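You operate a simulated robot arm through the tools that you are given. There is no shell and no other tool.

You run a simulated robot arm. Do the job below in one go: nothing can be reset, and whatever is moved stays where it is left.

TASK
Turn the light box on high and check the width of the pane on it.
Fine: push the pane into the corner stop and slide the red slider to the mark at its edge; leave the light on; no scuffs.

Only the result counts: the job must be done as asked and must still hold three seconds after the hand-in. Knocking over, shifting, dropping, spilling or breaking anything else fails it.

THE ROBOT
A 7-joint arm with a two-finger parallel gripper, fixed in place. Base frame: the origin is on the floor under the middle of its stand, x ahead of it, y to its left, z up. Units: mm, rad, N and s.
With the tool pointing down near the work surface it reaches from about 380 to 880 mm from the base axis. Its first joint turns from -2.897 to 2.897 rad. Payload 3.43 kg.
The tool frame sits at the grasp point between the pads (the TCP): z along the fingers, y along the line on which they close. The tips reach 34 mm beyond it. Largest opening 128 mm; finger width 24, thickness 12; the body of the gripper, 48 by 130 mm, starts 96 mm behind the TCP.
Orientation is that of the tool frame in the base frame, as a unit quaternion [w, x, y, z]. With the fingers straight down and closing along the base's y, the tool's x points along the base's -x, its y along +y and its z along -z.

THE INTERFACE
- The arm moves only by the tool apply_moves. Its argument "motion" is a list of rows, each a list of 3 entries, a list of its own where there are three numbers: the shift along the tool's x, y, z in mm, then the turn, a rotation vector about the tool's x, y, z in rad, then the finger opening in mm, from 0 to 128. In form: [[[dx, dy, dz], [wx, wy, wz], grip], ...]. A call has 1 to 20 rows; each row shifts and turns the commanded pose from where the row before left it, along the tool's axes as they then stand. Each row takes 0.2 s and may step no farther than 50 mm and 0.15 rad from the row before; otherwise, or with a gripper value out of range, the whole call is refused. Where a pose cannot be reached the arm comes as near as it can. A force on the tool above 90 N (or 10 N above the force at the start of the call, whichever is more), or a blocked arm, ends the call early, and 0.2 s more pass. Each finger travels about 153 mm/s and halts on what it meets, pressing with about 44 N; the grip force reading is that of the motor and also rises with nothing between the fingers. The clock runs only during rows and for 0.2 s after the last one: add rows that do not move to give the fingers time. It gives the time, the measured TCP pose, the force on the tool (base axes), the opening and the grip force at its end, in the units of the frame above (readings bear some noise), with the torque about the TCP (base axes, N m) and any sound that the robot's microphone picked up, and new pictures: "show" is both (left out), scene, wrist or none.
- Cameras (640 x 400 px; columns grow to the right, rows downward): "scene" is fixed at [49.9, 649.5, 1624.9]; the picture's right is [-0.42, -0.91, 0.00], its down [-0.79, 0.36, -0.50] and it looks along [0.46, -0.21, -0.86] (base axes); focal length 312 px, centre (320, 200). "wrist" rides on the gripper at [76, -11, -160] in the tool frame; the picture's right is [0.15, 0.99, 0.00], its down [-0.88, 0.13, -0.46] and it looks along [-0.45, 0.07, 0.89] (tool axes); focal length 234 px, centre (320, 200). There is no depth. A picture from a camera that has moved, and an enlarged one, comes with that camera's place and axes in the base frame and with its lens.
- zoom(camera, box): a new picture of the part [left, top, right, bottom] of that camera's present view, enlarged. The clock stands still meanwhile.
- finish_job(): hands the job in; it is judged then, once.

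Places have to be worked out from the pictures, the camera data and where the tool is seen. Open the gripper and draw the arm clear of the work before you hand the job in, unless the task says otherwise.

The tools are called after "Emit:" as a command line: name --argument value ..., lists and objects as JSON in quotes. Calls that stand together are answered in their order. apply_moves: Moves the arm, as the interface text tells. Its arguments: {"type":"object","properties":{"motion":{"type":"array"},"show":{"type":"string","enum":["both","scene","wrist","none"]}},"required":["motion"]} The other tools are called the same way: zoom (camera, box) takes an enlarged picture of a part of a camera's view; finish_job () hands the job in.

At the start:

```text
time_s: 0.0
tool_pos: [335.9, 446.1, 1249.8]
tcp_rot: [0.001, 0.0, 1.0, 0.0]
wrist_force: [0.5, -0.5, 0.0]
moment: [0.02, -0.01, 0.0]
width: 128.2
gripper_force: 0.0
```

scene: 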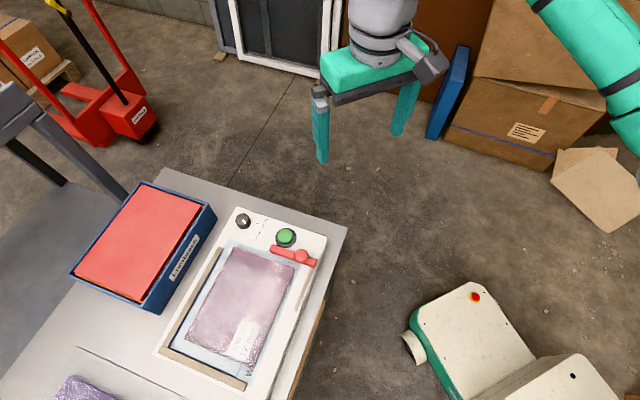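
wrist: 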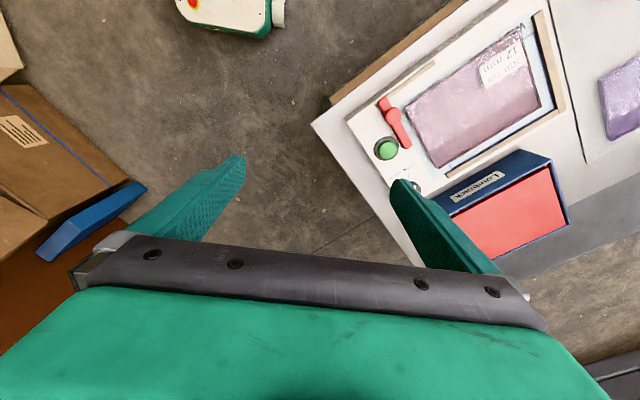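

I'll first look closely at the light box in both camera views before moving anything.

Emit:
zoom --camera "scene" --box '[140, 180, 360, 400]'

Emit:
zoom --camera "wrist" --box '[320, 0, 640, 200]'

Emit:
zoom --camera "scene" --box '[220, 190, 340, 290]'

Emit:
zoom --camera "scene" --box '[150, 290, 310, 400]'

```text
1.82 times, centred on (250, 290) of scene
camera zoom: at [49.9, 649.5, 1624.9], right [-0.42, -0.91, 0.0], down [-0.79, 0.36, -0.5], along [0.46, -0.21, -0.86], focal length 568 px, centre (447, 36)
```

zoom: 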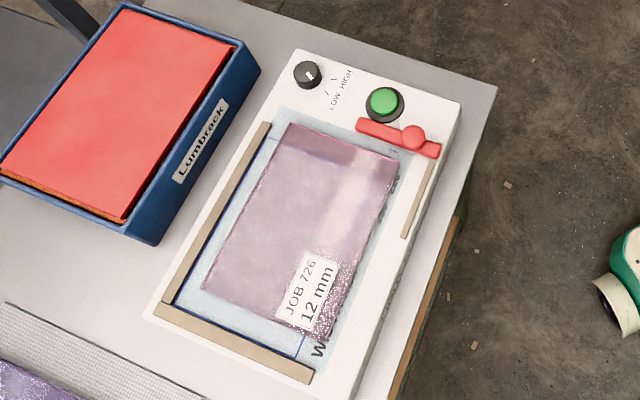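

```text
2.00 times, centred on (480, 100) of wrist
camera zoom: at [260.3, 434.6, 1408.3], right [-0.15, 0.99, 0.0], down [0.88, 0.13, 0.46], along [0.45, 0.07, -0.89], focal length 468 px, centre (0, 400)
```

zoom: 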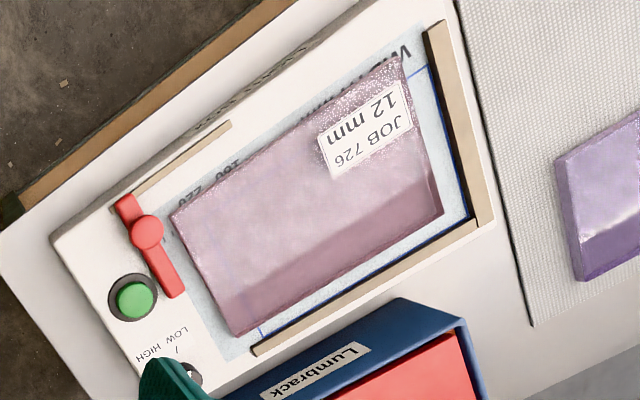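

```text
4.00 times, centred on (280, 240) of scene
camera zoom: at [49.9, 649.5, 1624.9], right [-0.42, -0.91, 0.0], down [-0.79, 0.36, -0.5], along [0.46, -0.21, -0.86], focal length 1249 px, centre (480, 40)
```

zoom: 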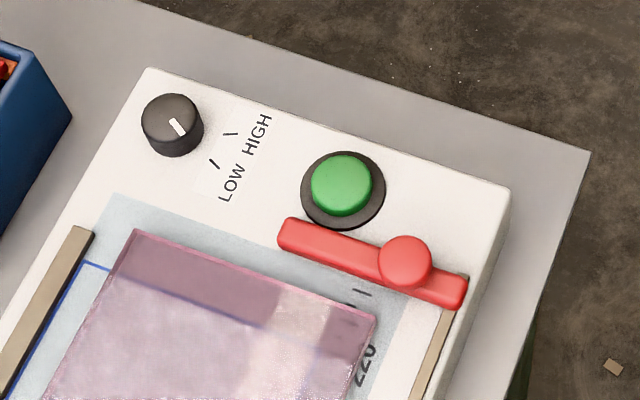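

```text
3.64 times, centred on (230, 345) of scene
camera zoom: at [49.9, 649.5, 1624.9], right [-0.42, -0.91, 0.0], down [-0.79, 0.36, -0.5], along [0.46, -0.21, -0.86], focal length 1136 px, centre (647, -327)
```

zoom: 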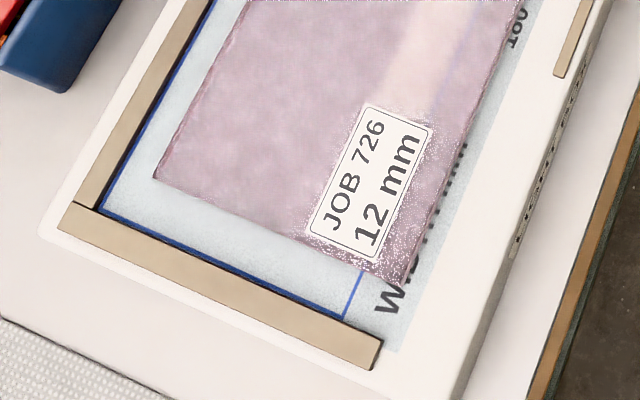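

The box lies about 45° to the base axes: from the two views the green button is near (369, 596, 920), and the pane sits short of the corner stop. I'll move over the box, staying high, and turn the tool to line up with the box axes for a closer look.

Emit:
apply_moves --motion '[[[6, 40.7, 16.7], [0, 0, 0], 128], [[6, 40.7, 16.7], [0, 0, 0], 128], [[6, 40.7, 16.7], [0, 0, 0], 128], [[6, 40.7, 16.7], [0, 0, 0], 128], [[6, 40.7, 16.7], [0, 0, 0], 128], [[6, 40.7, 16.7], [0, 0, 0], 128], [[0, 0, 0], [0, 0, -0.1327], 128], [[0, 0, 0], [0, 0, -0.1327], 128], [[0, 0, 0], [0, 0, -0.1327], 128], [[0, 0, 0], [0, 0, -0.1327], 128], [[0, 0, 0], [0, 0, -0.1327], 128], [[0, 0, 0], [0, 0, -0.1327], 128], [[0, 0, 0], [0, 0, 0], 128], [[0, 0, 0], [0, 0, 0], 128]]' --show "both"

```text
time_s: 3.0
tool_pos: [300.8, 689.5, 1149.3]
tcp_rot: [0.0, -0.387, 0.922, 0.0]
wrist_force: [0.5, -0.4, -0.7]
moment: [-0.03, -0.01, 0.01]
width: 128.0
gripper_force: 0.1
camera wrist: at [255.3, 627.9, 1308.0], right [-0.81, 0.59, 0.0], down [0.52, 0.72, 0.46], along [0.27, 0.37, -0.89], focal length 234 px, centre (320, 200)
```

scene: 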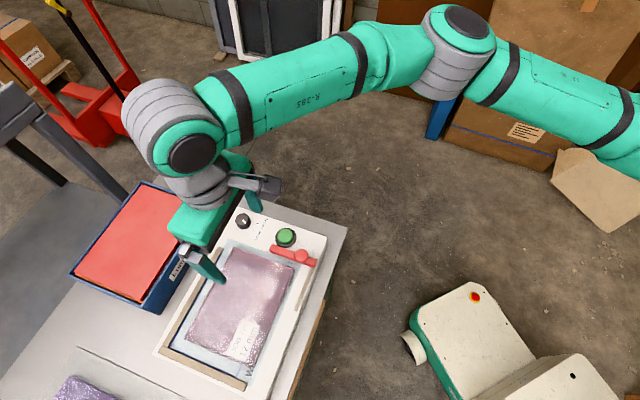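
wrist: 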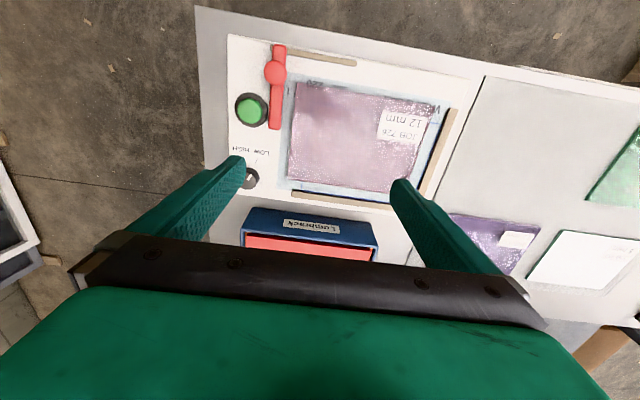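

The view is now aligned with the box. I'll enlarge the dial and button, slider, scale, and corner stop.

Emit:
zoom --camera "wrist" --box '[190, 30, 480, 210]'

Emit:
zoom --camera "wrist" --box '[225, 130, 305, 190]'

Emit:
zoom --camera "wrist" --box '[225, 35, 365, 122]'

Emit:
zoom --camera "wrist" --box '[360, 50, 480, 210]'

Emit:
zoom --camera "scene" --box '[225, 200, 295, 244]'

Emit:
zoom --camera "scene" --box '[250, 230, 330, 280]'

```text
2.21 times, centred on (335, 120) of wrist
camera zoom: at [255.3, 627.9, 1308.0], right [-0.81, 0.59, 0.0], down [0.52, 0.72, 0.46], along [0.27, 0.37, -0.89], focal length 517 px, centre (287, 377)
```

zoom: 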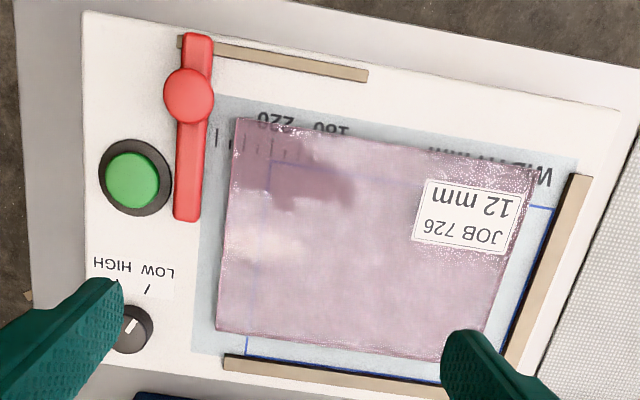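

```text
6.67 times, centred on (265, 160) of wrist
camera zoom: at [255.3, 627.9, 1308.0], right [-0.81, 0.59, 0.0], down [0.52, 0.72, 0.46], along [0.27, 0.37, -0.89], focal length 1561 px, centre (687, 467)
```

zoom: 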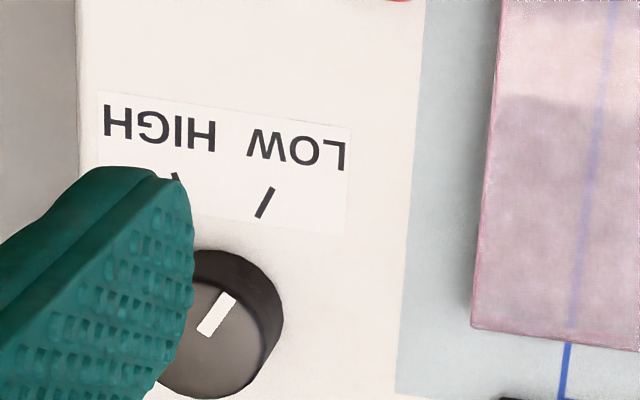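

```text
4.57 times, centred on (295, 78) of wrist
camera zoom: at [255.3, 627.9, 1308.0], right [-0.81, 0.59, 0.0], down [0.52, 0.72, 0.46], along [0.27, 0.37, -0.89], focal length 1070 px, centre (434, 755)
```

zoom: 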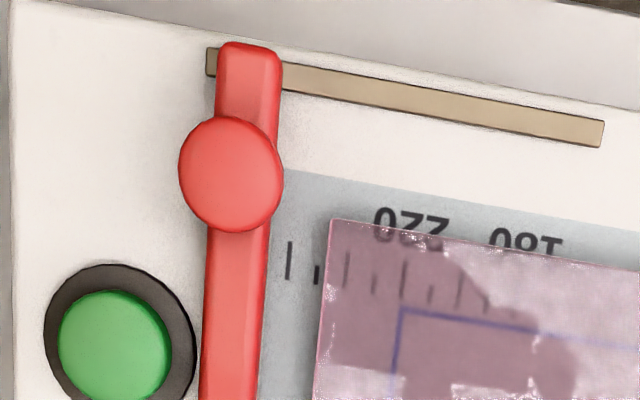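

```text
2.50 times, centred on (420, 130) of wrist
camera zoom: at [255.3, 627.9, 1308.0], right [-0.81, 0.59, 0.0], down [0.52, 0.72, 0.46], along [0.27, 0.37, -0.89], focal length 585 px, centre (70, 375)
```

zoom: 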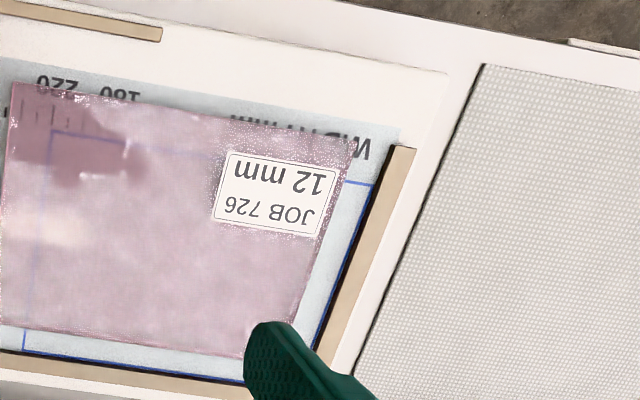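

```text
9.09 times, centred on (260, 222) of scene
camera zoom: at [49.9, 649.5, 1624.9], right [-0.42, -0.91, 0.0], down [-0.79, 0.36, -0.5], along [0.46, -0.21, -0.86], focal length 2839 px, centre (866, 0)
```

zoom: 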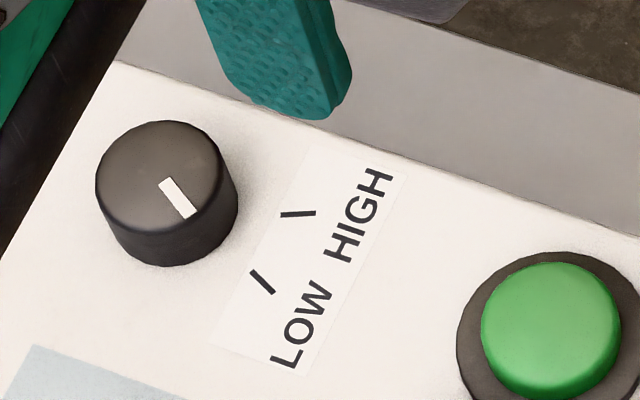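

```text
8.00 times, centred on (290, 255) of scene
camera zoom: at [49.9, 649.5, 1624.9], right [-0.42, -0.91, 0.0], down [-0.79, 0.36, -0.5], along [0.46, -0.21, -0.86], focal length 2498 px, centre (560, -240)
```

zoom: 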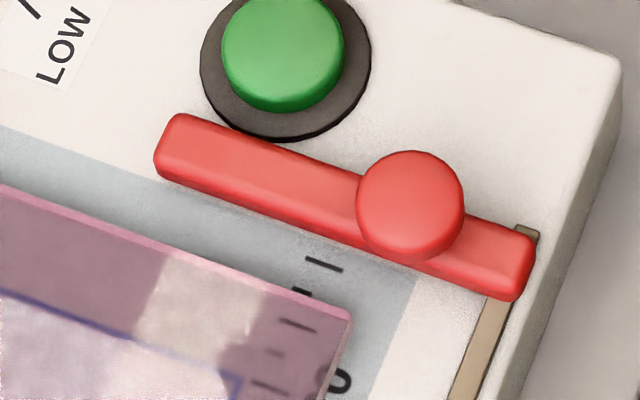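

The dial pointer is at LOW and has to turn about 50° counter-clockwise (seen from above) to HIGH. The scale reads from the near stop, with 180 and 220 labelled and a long tick every 20. I'll move closer, above the dial, to place it precisely.

Emit:
apply_moves --motion '[[[-19.9, -23.3, 27.8], [0, 0, 0], 110], [[-19.9, -23.3, 27.8], [0, 0, 0], 90], [[-19.9, -23.3, 27.8], [0, 0, 0], 80], [[-19.9, -23.3, 27.8], [0, 0, 0], 80], [[-19.9, -23.3, 27.8], [0, 0, 0], 80], [[0, 0, 0], [0, 0, 0], 80], [[0, 0, 0], [0, 0, 0], 80]]' --show "both"

```text
time_s: 4.6
tool_pos: [453.3, 679.1, 1010.0]
tcp_rot: [0.0, -0.387, 0.922, 0.0]
wrist_force: [0.6, -0.3, 0.5]
moment: [-0.06, 0.0, 0.02]
width: 79.7
gripper_force: 0.1
camera wrist: at [408.7, 617.3, 1169.9], right [-0.81, 0.59, 0.0], down [0.52, 0.72, 0.46], along [0.27, 0.37, -0.89], focal length 234 px, centre (320, 200)
```

scene: 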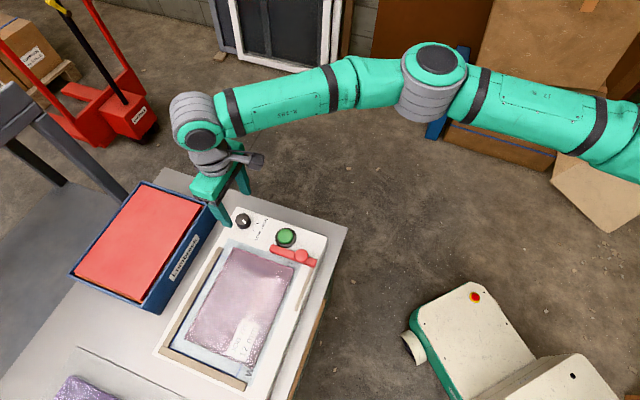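
wrist: 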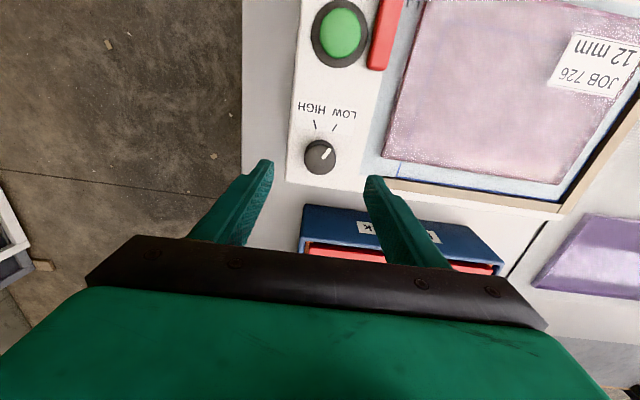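

Emit:
zoom --camera "wrist" --box '[280, 80, 400, 190]'

Emit:
zoom --camera "wrist" --box '[280, 130, 370, 190]'

Emit:
zoom --camera "scene" --box '[180, 160, 300, 240]'

```text
3.64 times, centred on (340, 135) of wrist
camera zoom: at [408.7, 617.3, 1169.9], right [-0.81, 0.59, 0.0], down [0.52, 0.72, 0.46], along [0.27, 0.37, -0.89], focal length 852 px, centre (247, 436)
```

zoom: 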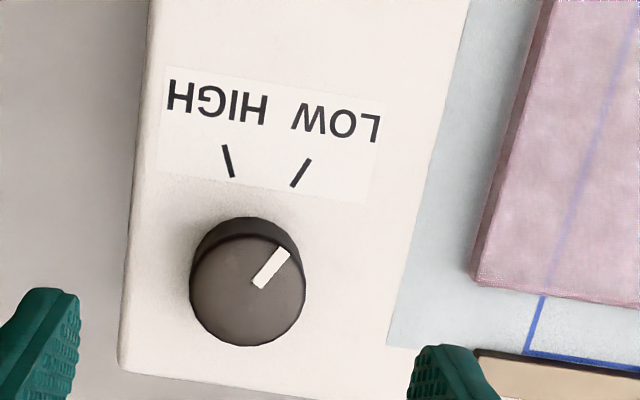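

```text
6.67 times, centred on (325, 160) of wrist
camera zoom: at [408.7, 617.3, 1169.9], right [-0.81, 0.59, 0.0], down [0.52, 0.72, 0.46], along [0.27, 0.37, -0.89], focal length 1561 px, centre (287, 467)
```

zoom: 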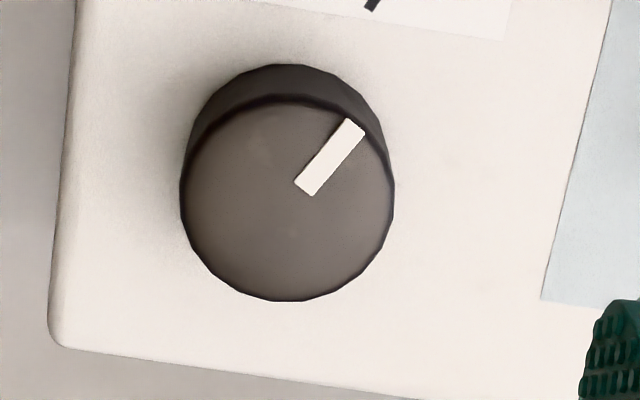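

```text
5.00 times, centred on (240, 200) of scene
camera zoom: at [49.9, 649.5, 1624.9], right [-0.42, -0.91, 0.0], down [-0.79, 0.36, -0.5], along [0.46, -0.21, -0.86], focal length 1561 px, centre (720, 200)
```

zoom: 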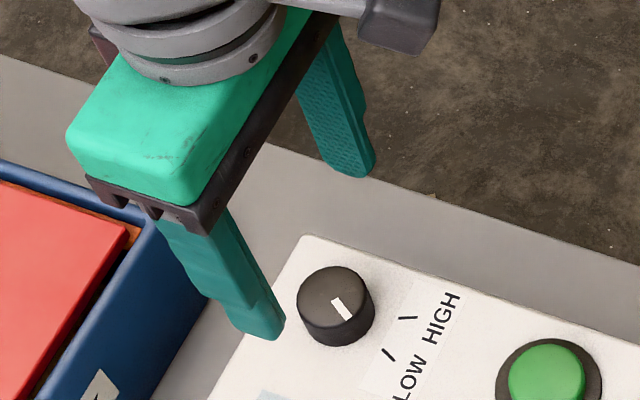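

The dial's top centre is at about (453, 678, z≈922). The knob is about 34 mm across and 20 mm tall, so the box face is near z≈902. I'll descend to just above knob height and check before going further.

Emit:
apply_moves --motion '[[[0.8, 0, 20], [0, 0, 0], 70], [[0, 0, 20], [0, 0, 0], 64], [[0, 0, 8], [0, 0, 0], 64], [[0, 0, 0], [0, 0, 0], 64], [[0, 0, 0], [0, 0, 0], 64]]' --show "both"

Emit:
zoom --camera "wrist" --box '[220, 100, 440, 240]'

Emit:
zoom --camera "scene" --box '[200, 180, 280, 240]'

```text
time_s: 5.8
tool_pos: [452.9, 678.2, 961.4]
tcp_rot: [-0.001, -0.388, 0.922, -0.001]
wrist_force: [0.5, 0.3, -0.5]
moment: [-0.02, -0.02, 0.0]
width: 63.8
gripper_force: 0.2
camera wrist: at [407.8, 617.2, 1120.9], right [-0.81, 0.59, 0.0], down [0.52, 0.72, 0.46], along [0.27, 0.37, -0.89], focal length 234 px, centre (320, 200)
```

scene: 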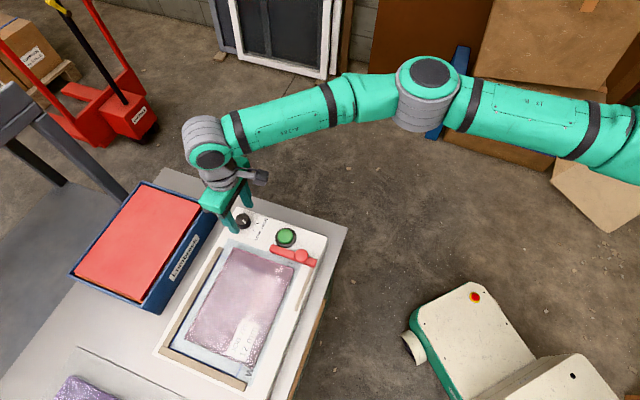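
wrist: 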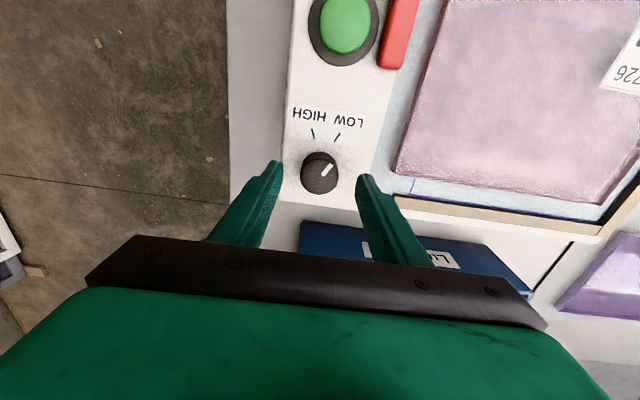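

```text
2.86 times, centred on (330, 170) of wrist
camera zoom: at [407.8, 617.2, 1120.9], right [-0.81, 0.59, 0.0], down [0.52, 0.72, 0.46], along [0.27, 0.37, -0.89], focal length 669 px, centre (291, 286)
```

zoom: 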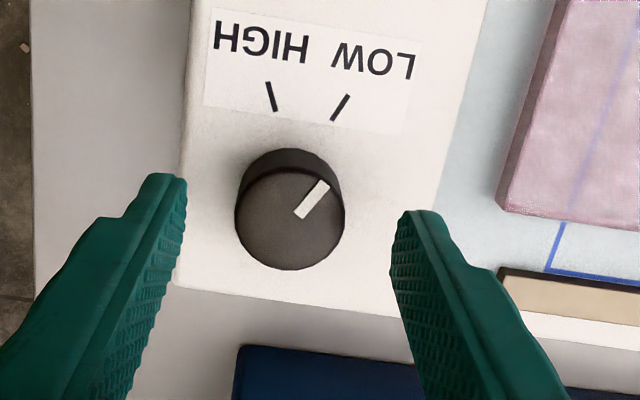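

```text
6.67 times, centred on (240, 210) of scene
camera zoom: at [49.9, 649.5, 1624.9], right [-0.42, -0.91, 0.0], down [-0.79, 0.36, -0.5], along [0.46, -0.21, -0.86], focal length 2082 px, centre (853, 133)
```

zoom: 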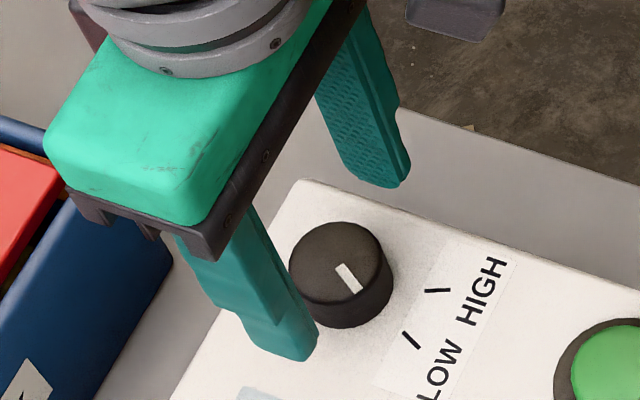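

Two wrist rays agree on the knob centre at about (454, 680.4) with its top at z≈923. I'll correct the small offset, lower the tips to about 908 (some 5 mm above the box face), and narrow the fingers without touching.

Emit:
apply_moves --motion '[[[-2, 0.7, 6], [0, 0, 0], 60], [[0, 0, 6], [0, 0, 0], 56], [[0, 0, 6], [0, 0, 0], 50], [[0, 0, 0], [0, 0, 0], 44], [[0, 0, 0], [0, 0, 0], 44]]' --show "both"

Emit:
zoom --camera "wrist" --box '[260, 130, 380, 230]'

Emit:
zoom --camera "scene" --box '[200, 190, 280, 240]'

```text
time_s: 7.0
tool_pos: [453.4, 680.7, 943.0]
tcp_rot: [0.0, -0.387, 0.922, 0.001]
wrist_force: [-0.4, 0.3, 0.7]
moment: [-0.03, -0.01, 0.01]
width: 44.0
gripper_force: 0.1
camera wrist: at [408.6, 618.8, 1102.5], right [-0.81, 0.59, 0.0], down [0.52, 0.72, 0.46], along [0.27, 0.37, -0.89], focal length 234 px, centre (320, 200)
```

scene: 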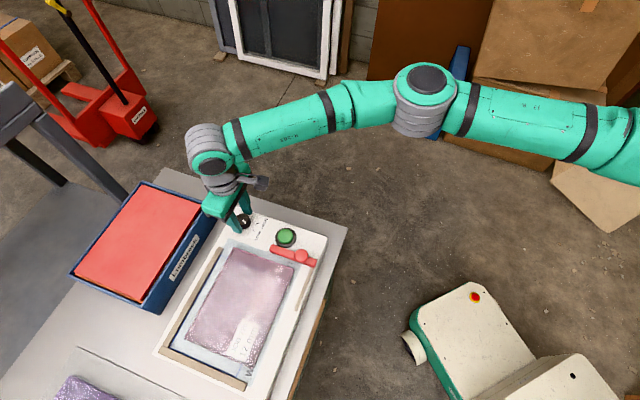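
wrist: 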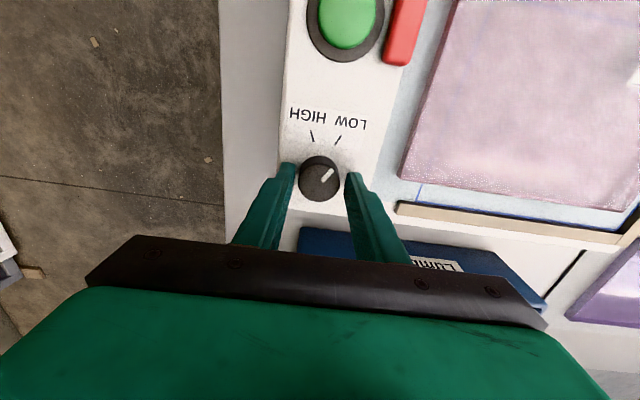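

```text
4.00 times, centred on (320, 180) of wrist
camera zoom: at [408.6, 618.8, 1102.5], right [-0.81, 0.59, 0.0], down [0.52, 0.72, 0.46], along [0.27, 0.37, -0.89], focal length 937 px, centre (320, 280)
```

zoom: 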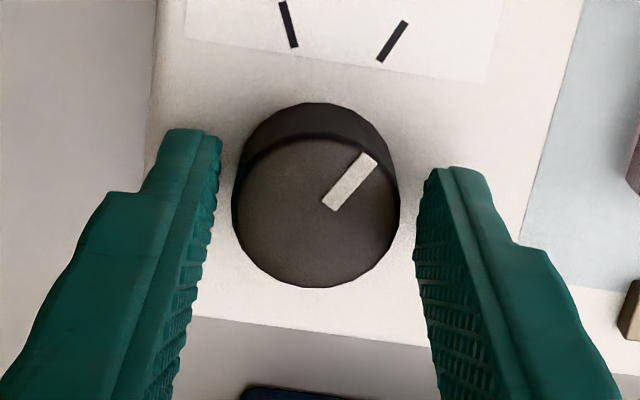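

```text
8.00 times, centred on (240, 215) of scene
camera zoom: at [49.9, 649.5, 1624.9], right [-0.42, -0.91, 0.0], down [-0.79, 0.36, -0.5], along [0.46, -0.21, -0.86], focal length 2498 px, centre (960, 80)
```

zoom: 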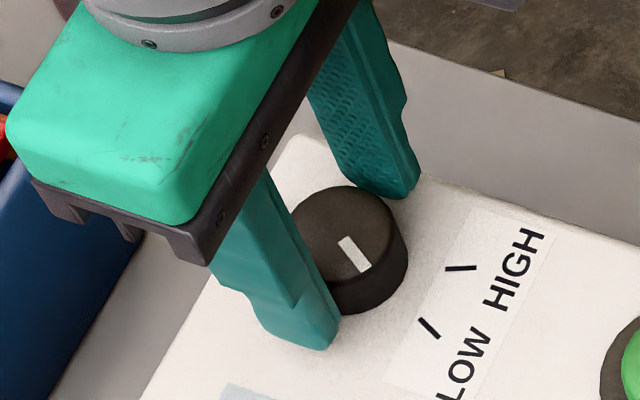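

The knob sits centred between the fingers, with about 4 mm of gap on each side. I'll close on it now.

Emit:
apply_moves --motion '[[[0, 0, 0], [0, 0, 0], 40], [[0, 0, 0], [0, 0, 0], 37], [[0, 0, 0], [0, 0, 0], 35], [[0, 0, 0], [0, 0, 0], 33], [[0, 0, 0], [0, 0, 0], 32], [[0, 0, 0], [0, 0, 0], 32]]' --show "wrist"

Emit:
zoom --camera "wrist" --box '[260, 120, 380, 220]'

```text
time_s: 8.4
tool_pos: [452.7, 679.1, 943.7]
tcp_rot: [-0.001, -0.387, 0.922, 0.0]
wrist_force: [4.6, -6.4, -0.1]
moment: [-0.02, 0.19, 0.01]
width: 35.6
gripper_force: 45.3
camera wrist: at [409.2, 618.4, 1102.6], right [-0.81, 0.59, 0.0], down [0.52, 0.72, 0.46], along [0.27, 0.37, -0.89], focal length 234 px, centre (320, 200)
```

wrist: 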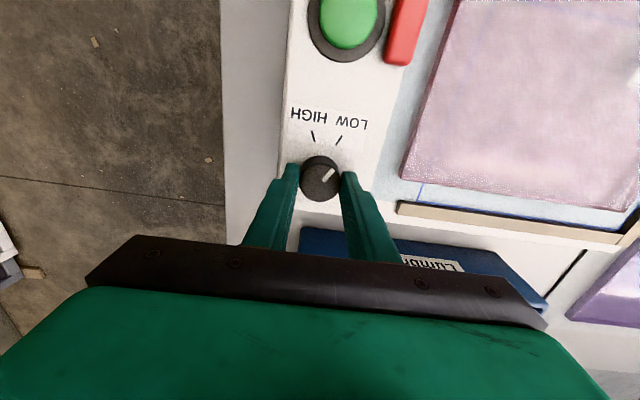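

```text
4.00 times, centred on (320, 170) of wrist
camera zoom: at [409.2, 618.4, 1102.6], right [-0.81, 0.59, 0.0], down [0.52, 0.72, 0.46], along [0.27, 0.37, -0.89], focal length 937 px, centre (320, 320)
```

zoom: 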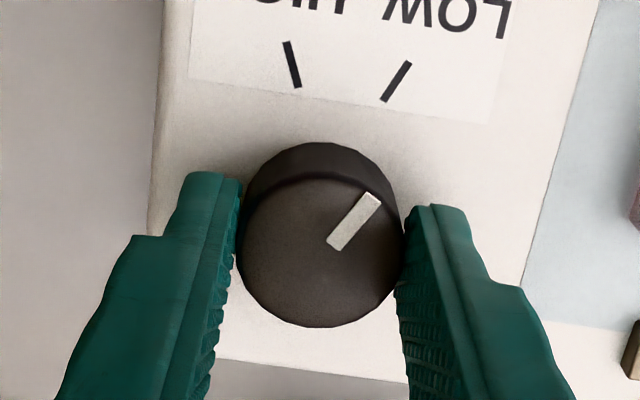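

The knob is gripped at 35.6 mm with a slight sideways load, which I'll relieve with a 0.5 mm shift. Then I'll turn counter-clockwise about 0.6 rad and compare the pointer with the HIGH tick.

Emit:
apply_moves --motion '[[[0, -0.5, 0], [0, 0, 0], 32], [[0, 0, 0], [0, 0, -0.08], 32], [[0, 0, 0], [0, 0, -0.08], 32], [[0, 0, 0], [0, 0, -0.08], 32], [[0, 0, 0], [0, 0, -0.08], 32], [[0, 0, 0], [0, 0, -0.08], 32], [[0, 0, 0], [0, 0, -0.08], 32], [[0, 0, 0], [0, 0, -0.08], 32], [[0, 0, 0], [0, 0, 0], 32]]' --show "wrist"

Emit:
zoom --camera "wrist" --box '[260, 100, 380, 220]'

Emit:
zoom --camera "scene" --box '[200, 190, 300, 250]'

```text
time_s: 10.4
tool_pos: [453.9, 679.2, 943.3]
tcp_rot: [0.0, -0.612, 0.791, 0.0]
wrist_force: [12.2, -5.2, -8.1]
moment: [0.04, -0.04, 0.02]
width: 35.5
gripper_force: 45.0
camera wrist: at [446.2, 604.1, 1102.6], right [-0.99, 0.11, 0.0], down [0.1, 0.89, 0.46], along [0.05, 0.45, -0.89], focal length 234 px, centre (320, 200)
```

wrist: 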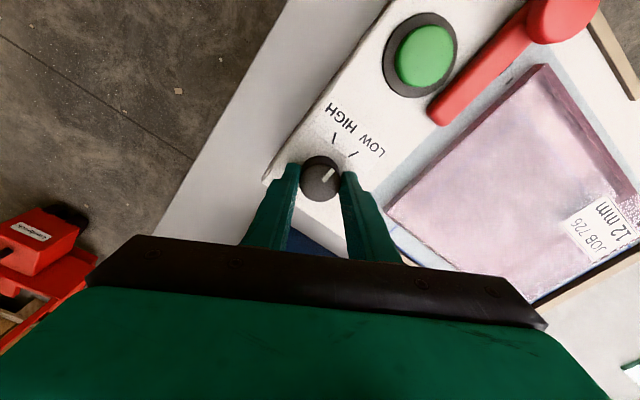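

```text
3.33 times, centred on (320, 160) of wrist
camera zoom: at [446.2, 604.1, 1102.6], right [-0.99, 0.11, 0.0], down [0.1, 0.89, 0.46], along [0.05, 0.45, -0.89], focal length 781 px, centre (320, 333)
```

zoom: 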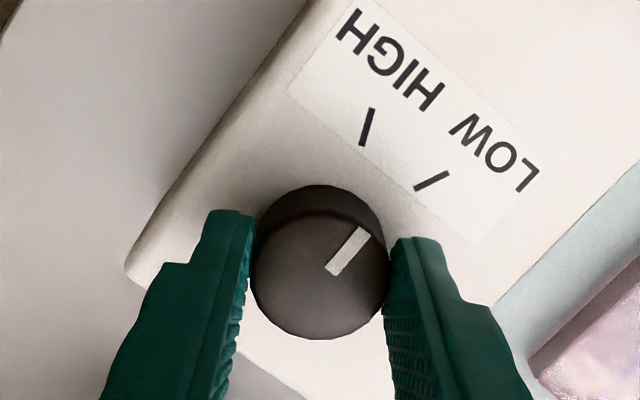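

```text
6.40 times, centred on (250, 220) of scene
camera zoom: at [49.9, 649.5, 1624.9], right [-0.42, -0.91, 0.0], down [-0.79, 0.36, -0.5], along [0.46, -0.21, -0.86], focal length 1998 px, centre (768, 72)
```

zoom: 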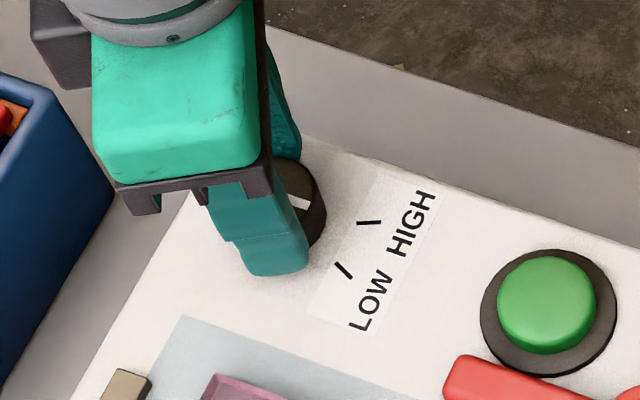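

The knob turned with the grip, about 30° so far. The pointer was parallel to the LOW tick at the start and the ticks are about 50° apart, so roughly 20–22° remain. I'll relieve the sideways load and continue.

Emit:
apply_moves --motion '[[[0, -0.8, 0.3], [0, 0, 0], 32], [[0, 0, 0], [0, 0, -0.07], 32], [[0, 0, 0], [0, 0, -0.07], 32], [[0, 0, 0], [0, 0, -0.07], 32], [[0, 0, 0], [0, 0, -0.07], 32], [[0, 0, 0], [0, 0, -0.05], 32], [[0, 0, 0], [0, 0, 0], 32]]' --show "wrist"

Emit:
zoom --camera "wrist" --box '[260, 100, 380, 220]'

Emit:
zoom --camera "scene" --box '[200, 190, 300, 250]'

```text
time_s: 12.0
tool_pos: [454.3, 679.3, 944.1]
tcp_rot: [0.0, -0.611, 0.792, 0.0]
wrist_force: [13.5, -5.9, -9.7]
moment: [-0.09, 0.0, -0.01]
width: 35.5
gripper_force: 44.4
out of reach, approached as far as the arm can: row 2, 3, 4, 5
camera wrist: at [446.2, 604.1, 1102.6], right [-0.99, 0.11, 0.0], down [0.1, 0.89, 0.46], along [0.05, 0.45, -0.89], focal length 234 px, centre (320, 200)
```

wrist: 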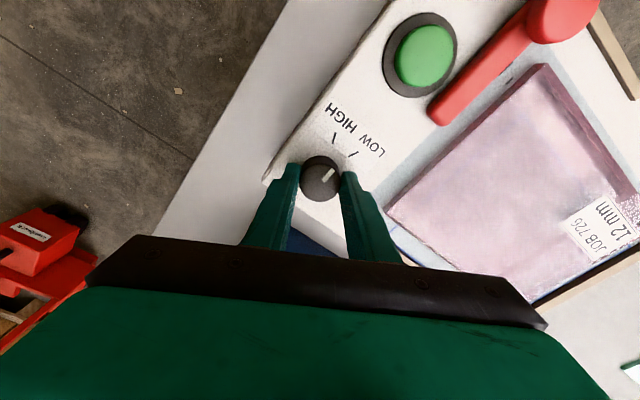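

```text
3.33 times, centred on (320, 160) of wrist
camera zoom: at [446.2, 604.1, 1102.6], right [-0.99, 0.11, 0.0], down [0.1, 0.89, 0.46], along [0.05, 0.45, -0.89], focal length 781 px, centre (320, 333)
```

zoom: 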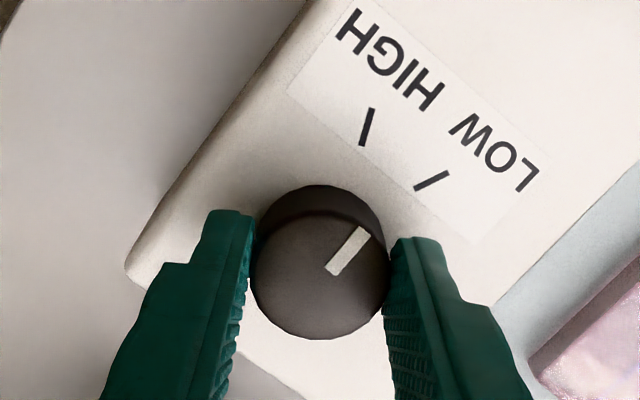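

```text
6.40 times, centred on (250, 220) of scene
camera zoom: at [49.9, 649.5, 1624.9], right [-0.42, -0.91, 0.0], down [-0.79, 0.36, -0.5], along [0.46, -0.21, -0.86], focal length 1998 px, centre (768, 72)
```

zoom: 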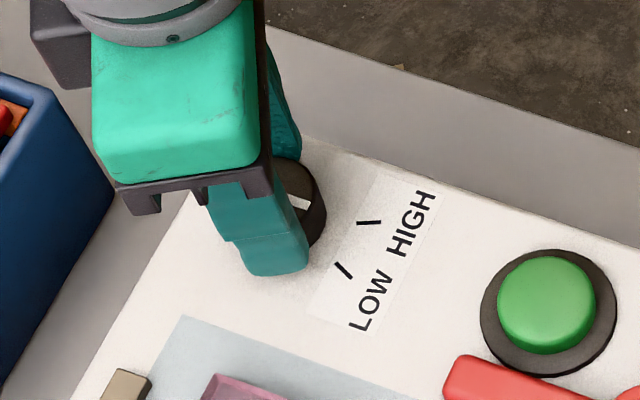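

The wrist reached its turning limit at about 30°, with the pointer still well short of HIGH. I'll release the knob, swing the wrist back clockwise, and regrip for the rest.

Emit:
apply_moves --motion '[[[0, 0, 0], [0, 0, 0], 40], [[0, 0, 0], [0, 0, 0], 48], [[0, 0, 0], [0, 0, 0], 50], [[0, 0, 0], [0, 0, 0], 50]]' --show "wrist"

Emit:
zoom --camera "wrist" --box '[260, 100, 380, 220]'

```text
time_s: 13.0
tool_pos: [452.0, 679.7, 944.9]
tcp_rot: [-0.001, -0.611, 0.791, 0.0]
wrist_force: [-0.6, -1.0, 0.0]
moment: [0.02, -0.03, -0.01]
width: 49.8
gripper_force: 0.1
camera wrist: at [445.1, 604.7, 1103.0], right [-0.99, 0.11, 0.0], down [0.1, 0.89, 0.46], along [0.05, 0.45, -0.89], focal length 234 px, centre (320, 200)
```

wrist: 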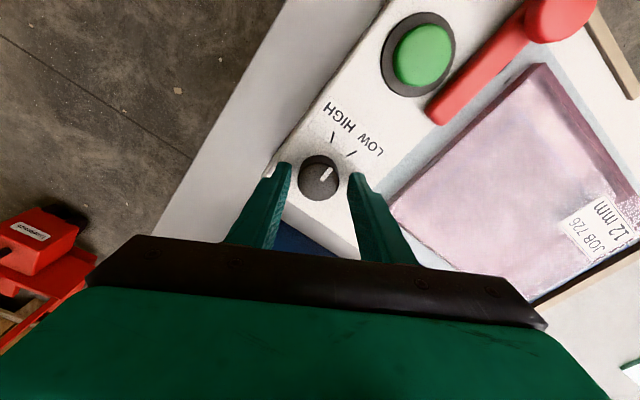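

```text
3.33 times, centred on (320, 160) of wrist
camera zoom: at [445.1, 604.7, 1103.0], right [-0.99, 0.11, 0.0], down [0.1, 0.89, 0.46], along [0.05, 0.45, -0.89], focal length 781 px, centre (320, 333)
```

zoom: 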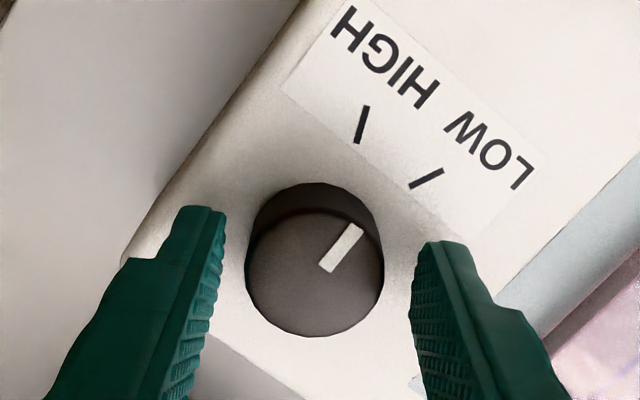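

The release left the dial in place, with about 24° to go to HIGH. I'll swing the wrist clockwise around the knob with the fingers open, then check alignment.

Emit:
apply_moves --motion '[[[0, 0, 0], [0, 0, 0.13], 52], [[0, 0, 0], [0, 0, 0.13], 52], [[0, 0, 0], [0, 0, 0.13], 52], [[0, 0, 0], [0, 0, 0.13], 52], [[0, 0, 0], [0, 0, 0.13], 52], [[0, 0, 0], [0, 0, 0.13], 52], [[0, 0, 0], [0, 0, 0], 52], [[0, 0, 0], [0, 0, 0], 52]]' --show "wrist"

Emit:
zoom --camera "wrist" --box '[260, 100, 380, 220]'

Emit:
zoom --camera "scene" --box '[200, 190, 300, 250]'

```text
time_s: 14.8
tool_pos: [452.8, 680.0, 944.4]
tcp_rot: [0.0, -0.288, 0.958, -0.001]
wrist_force: [0.4, 0.4, -0.2]
moment: [-0.01, 0.02, -0.03]
width: 51.9
gripper_force: 0.1
camera wrist: at [397.3, 629.5, 1102.8], right [-0.67, 0.74, 0.0], down [0.66, 0.59, 0.46], along [0.34, 0.3, -0.89], focal length 234 px, centre (320, 200)
```

wrist: 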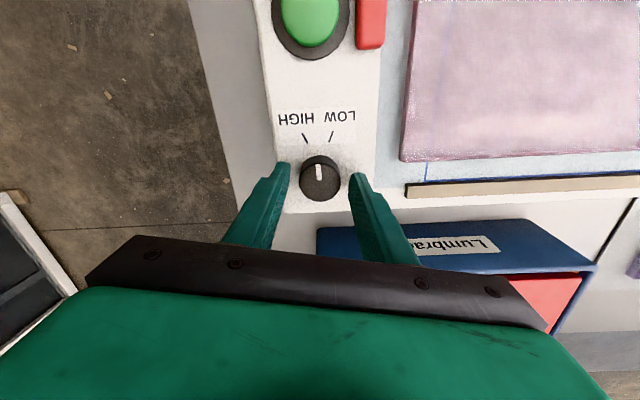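

```text
3.33 times, centred on (320, 160) of wrist
camera zoom: at [397.3, 629.5, 1102.8], right [-0.67, 0.74, 0.0], down [0.66, 0.59, 0.46], along [0.34, 0.3, -0.89], focal length 781 px, centre (320, 333)
```

zoom: 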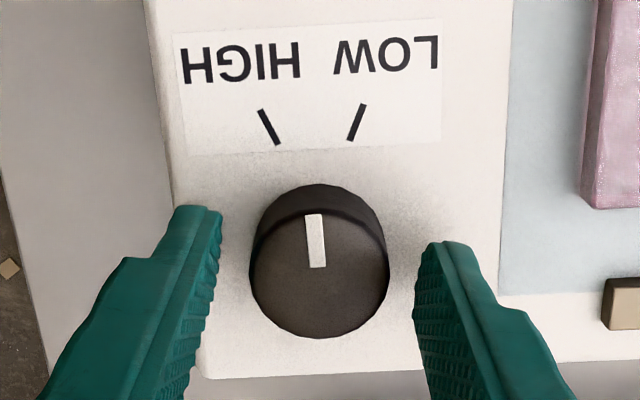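

```text
6.40 times, centred on (250, 220) of scene
camera zoom: at [49.9, 649.5, 1624.9], right [-0.42, -0.91, 0.0], down [-0.79, 0.36, -0.5], along [0.46, -0.21, -0.86], focal length 1998 px, centre (768, 72)
```

zoom: 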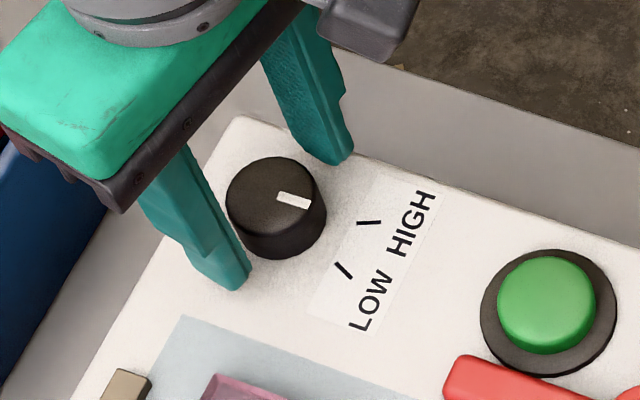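

The wrist is back with room to turn. In this view the pointer sits midway between LOW and HIGH, and HIGH is about 21–22° further counter-clockwise. The knob is centred within 1 mm, so I'll regrip and turn 0.38 rad.

Emit:
apply_moves --motion '[[[0.5, 0, 1], [0, 0, 0], 44], [[0, 0, 0], [0, 0, 0], 38], [[0, 0, 0], [0, 0, 0], 34], [[0, 0, 0], [0, 0, 0], 32], [[0, 0, 0], [0, 0, 0], 32], [[0, 0, 0], [0, 0, -0.076], 32], [[0, 0, 0], [0, 0, -0.076], 32], [[0, 0, 0], [0, 0, -0.076], 32], [[0, 0, 0], [0, 0, -0.076], 32], [[0, 0, 0], [0, 0, -0.076], 32], [[0, 0, 0], [0, 0, 0], 32], [[0, 0, 0], [0, 0, 0], 32]]' --show "wrist"

Emit:
zoom --camera "wrist" --box '[260, 100, 380, 220]'

Emit:
zoom --camera "scene" --box '[200, 190, 300, 250]'

```text
time_s: 17.4
tool_pos: [453.9, 678.6, 942.0]
tcp_rot: [-0.001, -0.463, 0.886, 0.0]
wrist_force: [0.2, -2.3, -4.6]
moment: [0.1, -0.28, -0.02]
width: 34.8
gripper_force: 45.2
camera wrist: at [420.3, 611.6, 1101.6], right [-0.9, 0.44, 0.0], down [0.39, 0.8, 0.46], along [0.2, 0.41, -0.89], focal length 234 px, centre (320, 200)
```

wrist: 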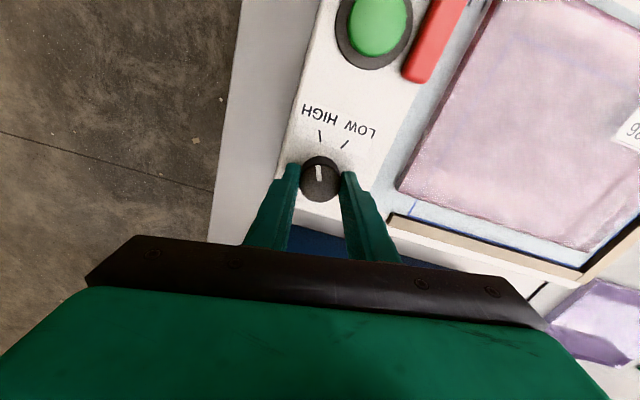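

```text
3.33 times, centred on (320, 160) of wrist
camera zoom: at [420.3, 611.6, 1101.6], right [-0.9, 0.44, 0.0], down [0.39, 0.8, 0.46], along [0.2, 0.41, -0.89], focal length 781 px, centre (320, 333)
```

zoom: 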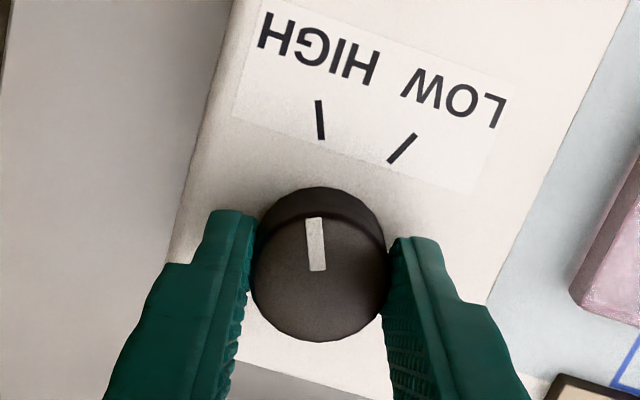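

```text
6.40 times, centred on (250, 220) of scene
camera zoom: at [49.9, 649.5, 1624.9], right [-0.42, -0.91, 0.0], down [-0.79, 0.36, -0.5], along [0.46, -0.21, -0.86], focal length 1998 px, centre (768, 72)
```

zoom: 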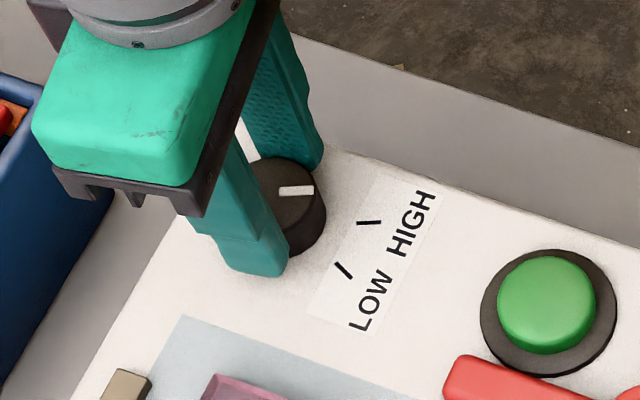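

The pointer is now parallel to the HIGH tick in both views. I'll release and lift clear, then verify.

Emit:
apply_moves --motion '[[[0, 0, 0], [0, 0, 0], 40], [[0, 0, 0], [0, 0, 0], 50], [[0, 0, 0], [0, 0, 0], 54], [[0, 0, -20], [0, 0, 0], 54], [[0, 0, -30], [0, 0, 0], 54], [[0, 0, 0], [0, 0, 0], 54]]' --show "both"

Emit:
zoom --camera "wrist" --box '[270, 60, 390, 180]'

Emit:
zoom --camera "wrist" --box '[320, 0, 440, 80]'

Emit:
zoom --camera "scene" --box '[200, 190, 300, 250]'

```text
time_s: 18.8
tool_pos: [453.9, 680.2, 991.6]
tcp_rot: [0.0, -0.464, 0.886, 0.0]
wrist_force: [-0.8, 0.1, -0.2]
moment: [0.0, 0.01, -0.04]
width: 54.1
gripper_force: 0.1
camera wrist: at [420.4, 611.4, 1151.4], right [-0.9, 0.44, 0.0], down [0.39, 0.8, 0.46], along [0.2, 0.41, -0.89], focal length 234 px, centre (320, 200)
```

scene: 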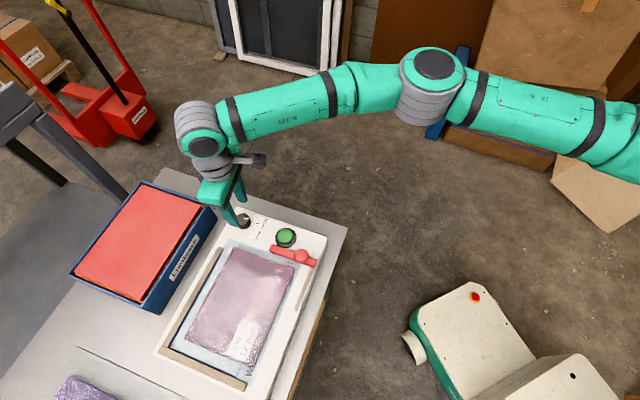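
wrist: 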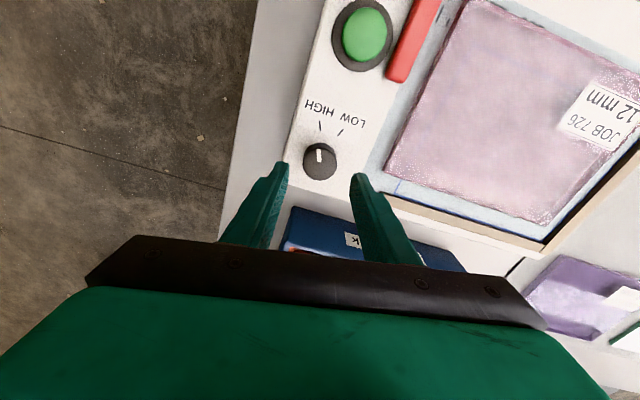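

```text
3.33 times, centred on (330, 120) of wrist
camera zoom: at [420.4, 611.4, 1151.4], right [-0.9, 0.44, 0.0], down [0.39, 0.8, 0.46], along [0.2, 0.41, -0.89], focal length 781 px, centre (287, 467)
```

zoom: 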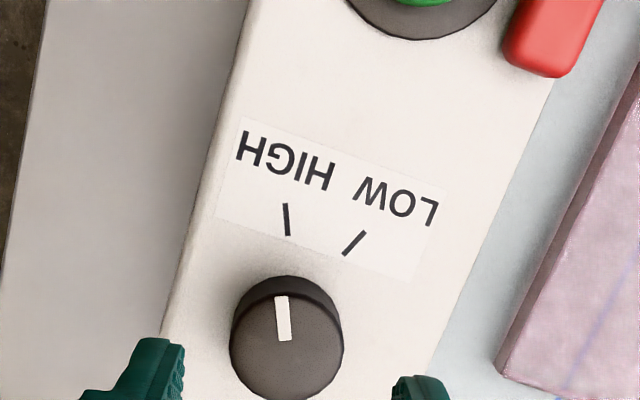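

```text
5.00 times, centred on (380, 40) of wrist
camera zoom: at [420.4, 611.4, 1151.4], right [-0.9, 0.44, 0.0], down [0.39, 0.8, 0.46], along [0.2, 0.41, -0.89], focal length 1171 px, centre (20, 1000)
```

zoom: 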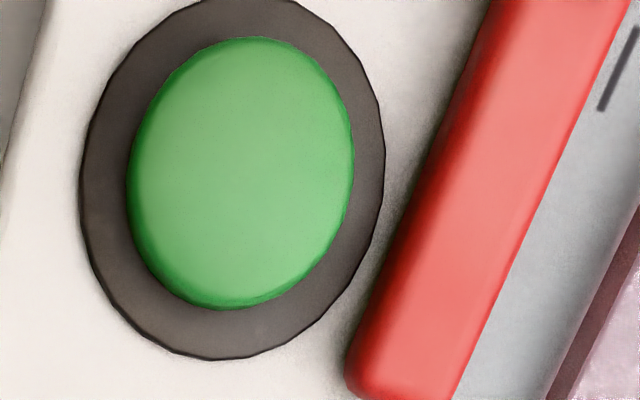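

```text
6.40 times, centred on (250, 220) of scene
camera zoom: at [49.9, 649.5, 1624.9], right [-0.42, -0.91, 0.0], down [-0.79, 0.36, -0.5], along [0.46, -0.21, -0.86], focal length 1998 px, centre (768, 72)
```

zoom: 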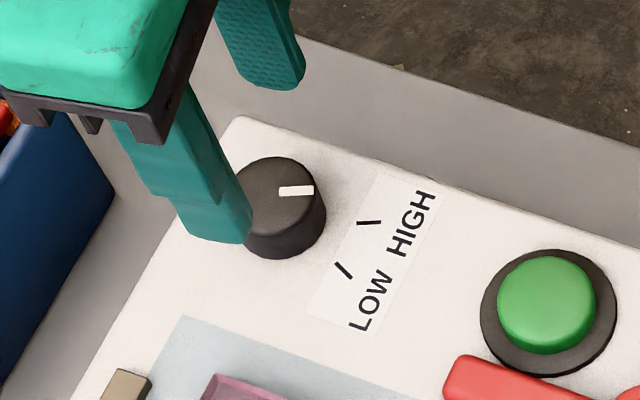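

The dial reads HIGH. Next is the green button: the wrist ray puts its centre near (371.5, 597.8) with its top at about 915. I'll square the tool to the box, close the fingers, and hover above it to check the aim.

Emit:
apply_moves --motion '[[[0, 0, 0], [0, 0, 0.085], 30], [[0, 0, 0], [0, 0, 0.085], 10], [[38.8, 0.4, 0], [0, 0, 0], 0], [[38.8, 0.4, 0], [0, 0, 0], 0], [[38.8, 0.4, 0], [0, 0, 0], 0], [[0, 0, 20], [0, 0, 0], 0], [[0, 0, 0], [0, 0, 0], 0], [[0, 0, 0], [0, 0, 0], 0]]' --show "both"

Emit:
zoom --camera "wrist" --box '[250, 80, 390, 220]'

Emit:
zoom --camera "scene" --box '[240, 200, 340, 270]'

```text
time_s: 20.6
tool_pos: [372.0, 597.1, 971.8]
tcp_rot: [0.0, -0.387, 0.922, 0.0]
wrist_force: [0.6, -0.3, -0.7]
moment: [-0.01, -0.03, 0.0]
width: 0.0
gripper_force: 33.2
camera wrist: at [327.0, 535.6, 1132.0], right [-0.81, 0.59, 0.0], down [0.52, 0.72, 0.46], along [0.27, 0.37, -0.89], focal length 234 px, centre (320, 200)
```

scene: 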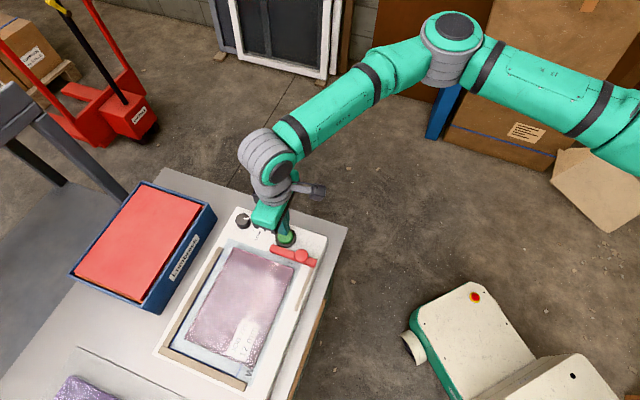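
wrist: 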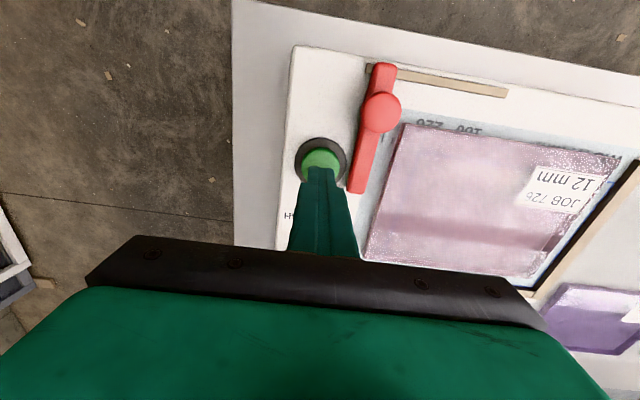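

```text
2.86 times, centred on (320, 150) of wrist
camera zoom: at [327.0, 535.6, 1132.0], right [-0.81, 0.59, 0.0], down [0.52, 0.72, 0.46], along [0.27, 0.37, -0.89], focal length 669 px, centre (320, 343)
```

zoom: 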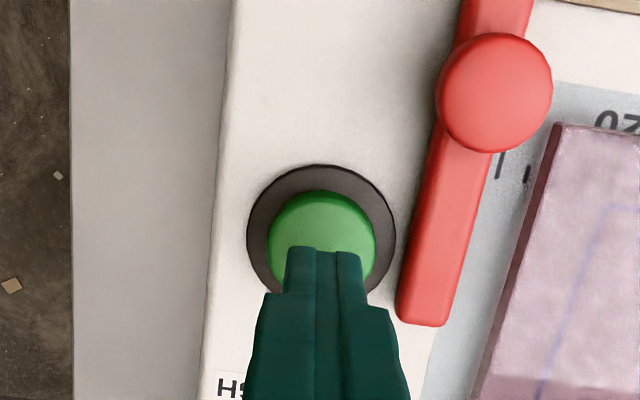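

```text
5.71 times, centred on (290, 235) of scene
camera zoom: at [49.9, 649.5, 1624.9], right [-0.42, -0.91, 0.0], down [-0.79, 0.36, -0.5], along [0.46, -0.21, -0.86], focal length 1784 px, centre (491, 0)
```

zoom: 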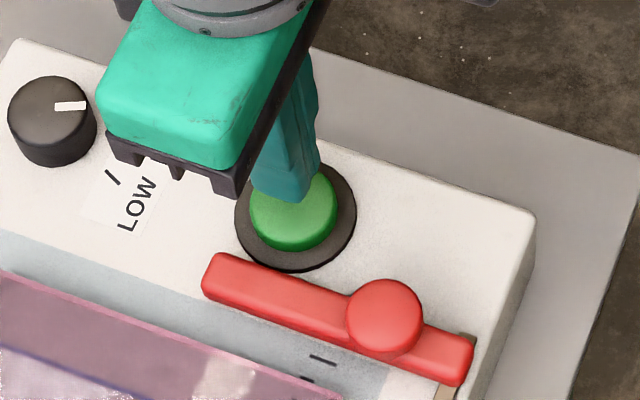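

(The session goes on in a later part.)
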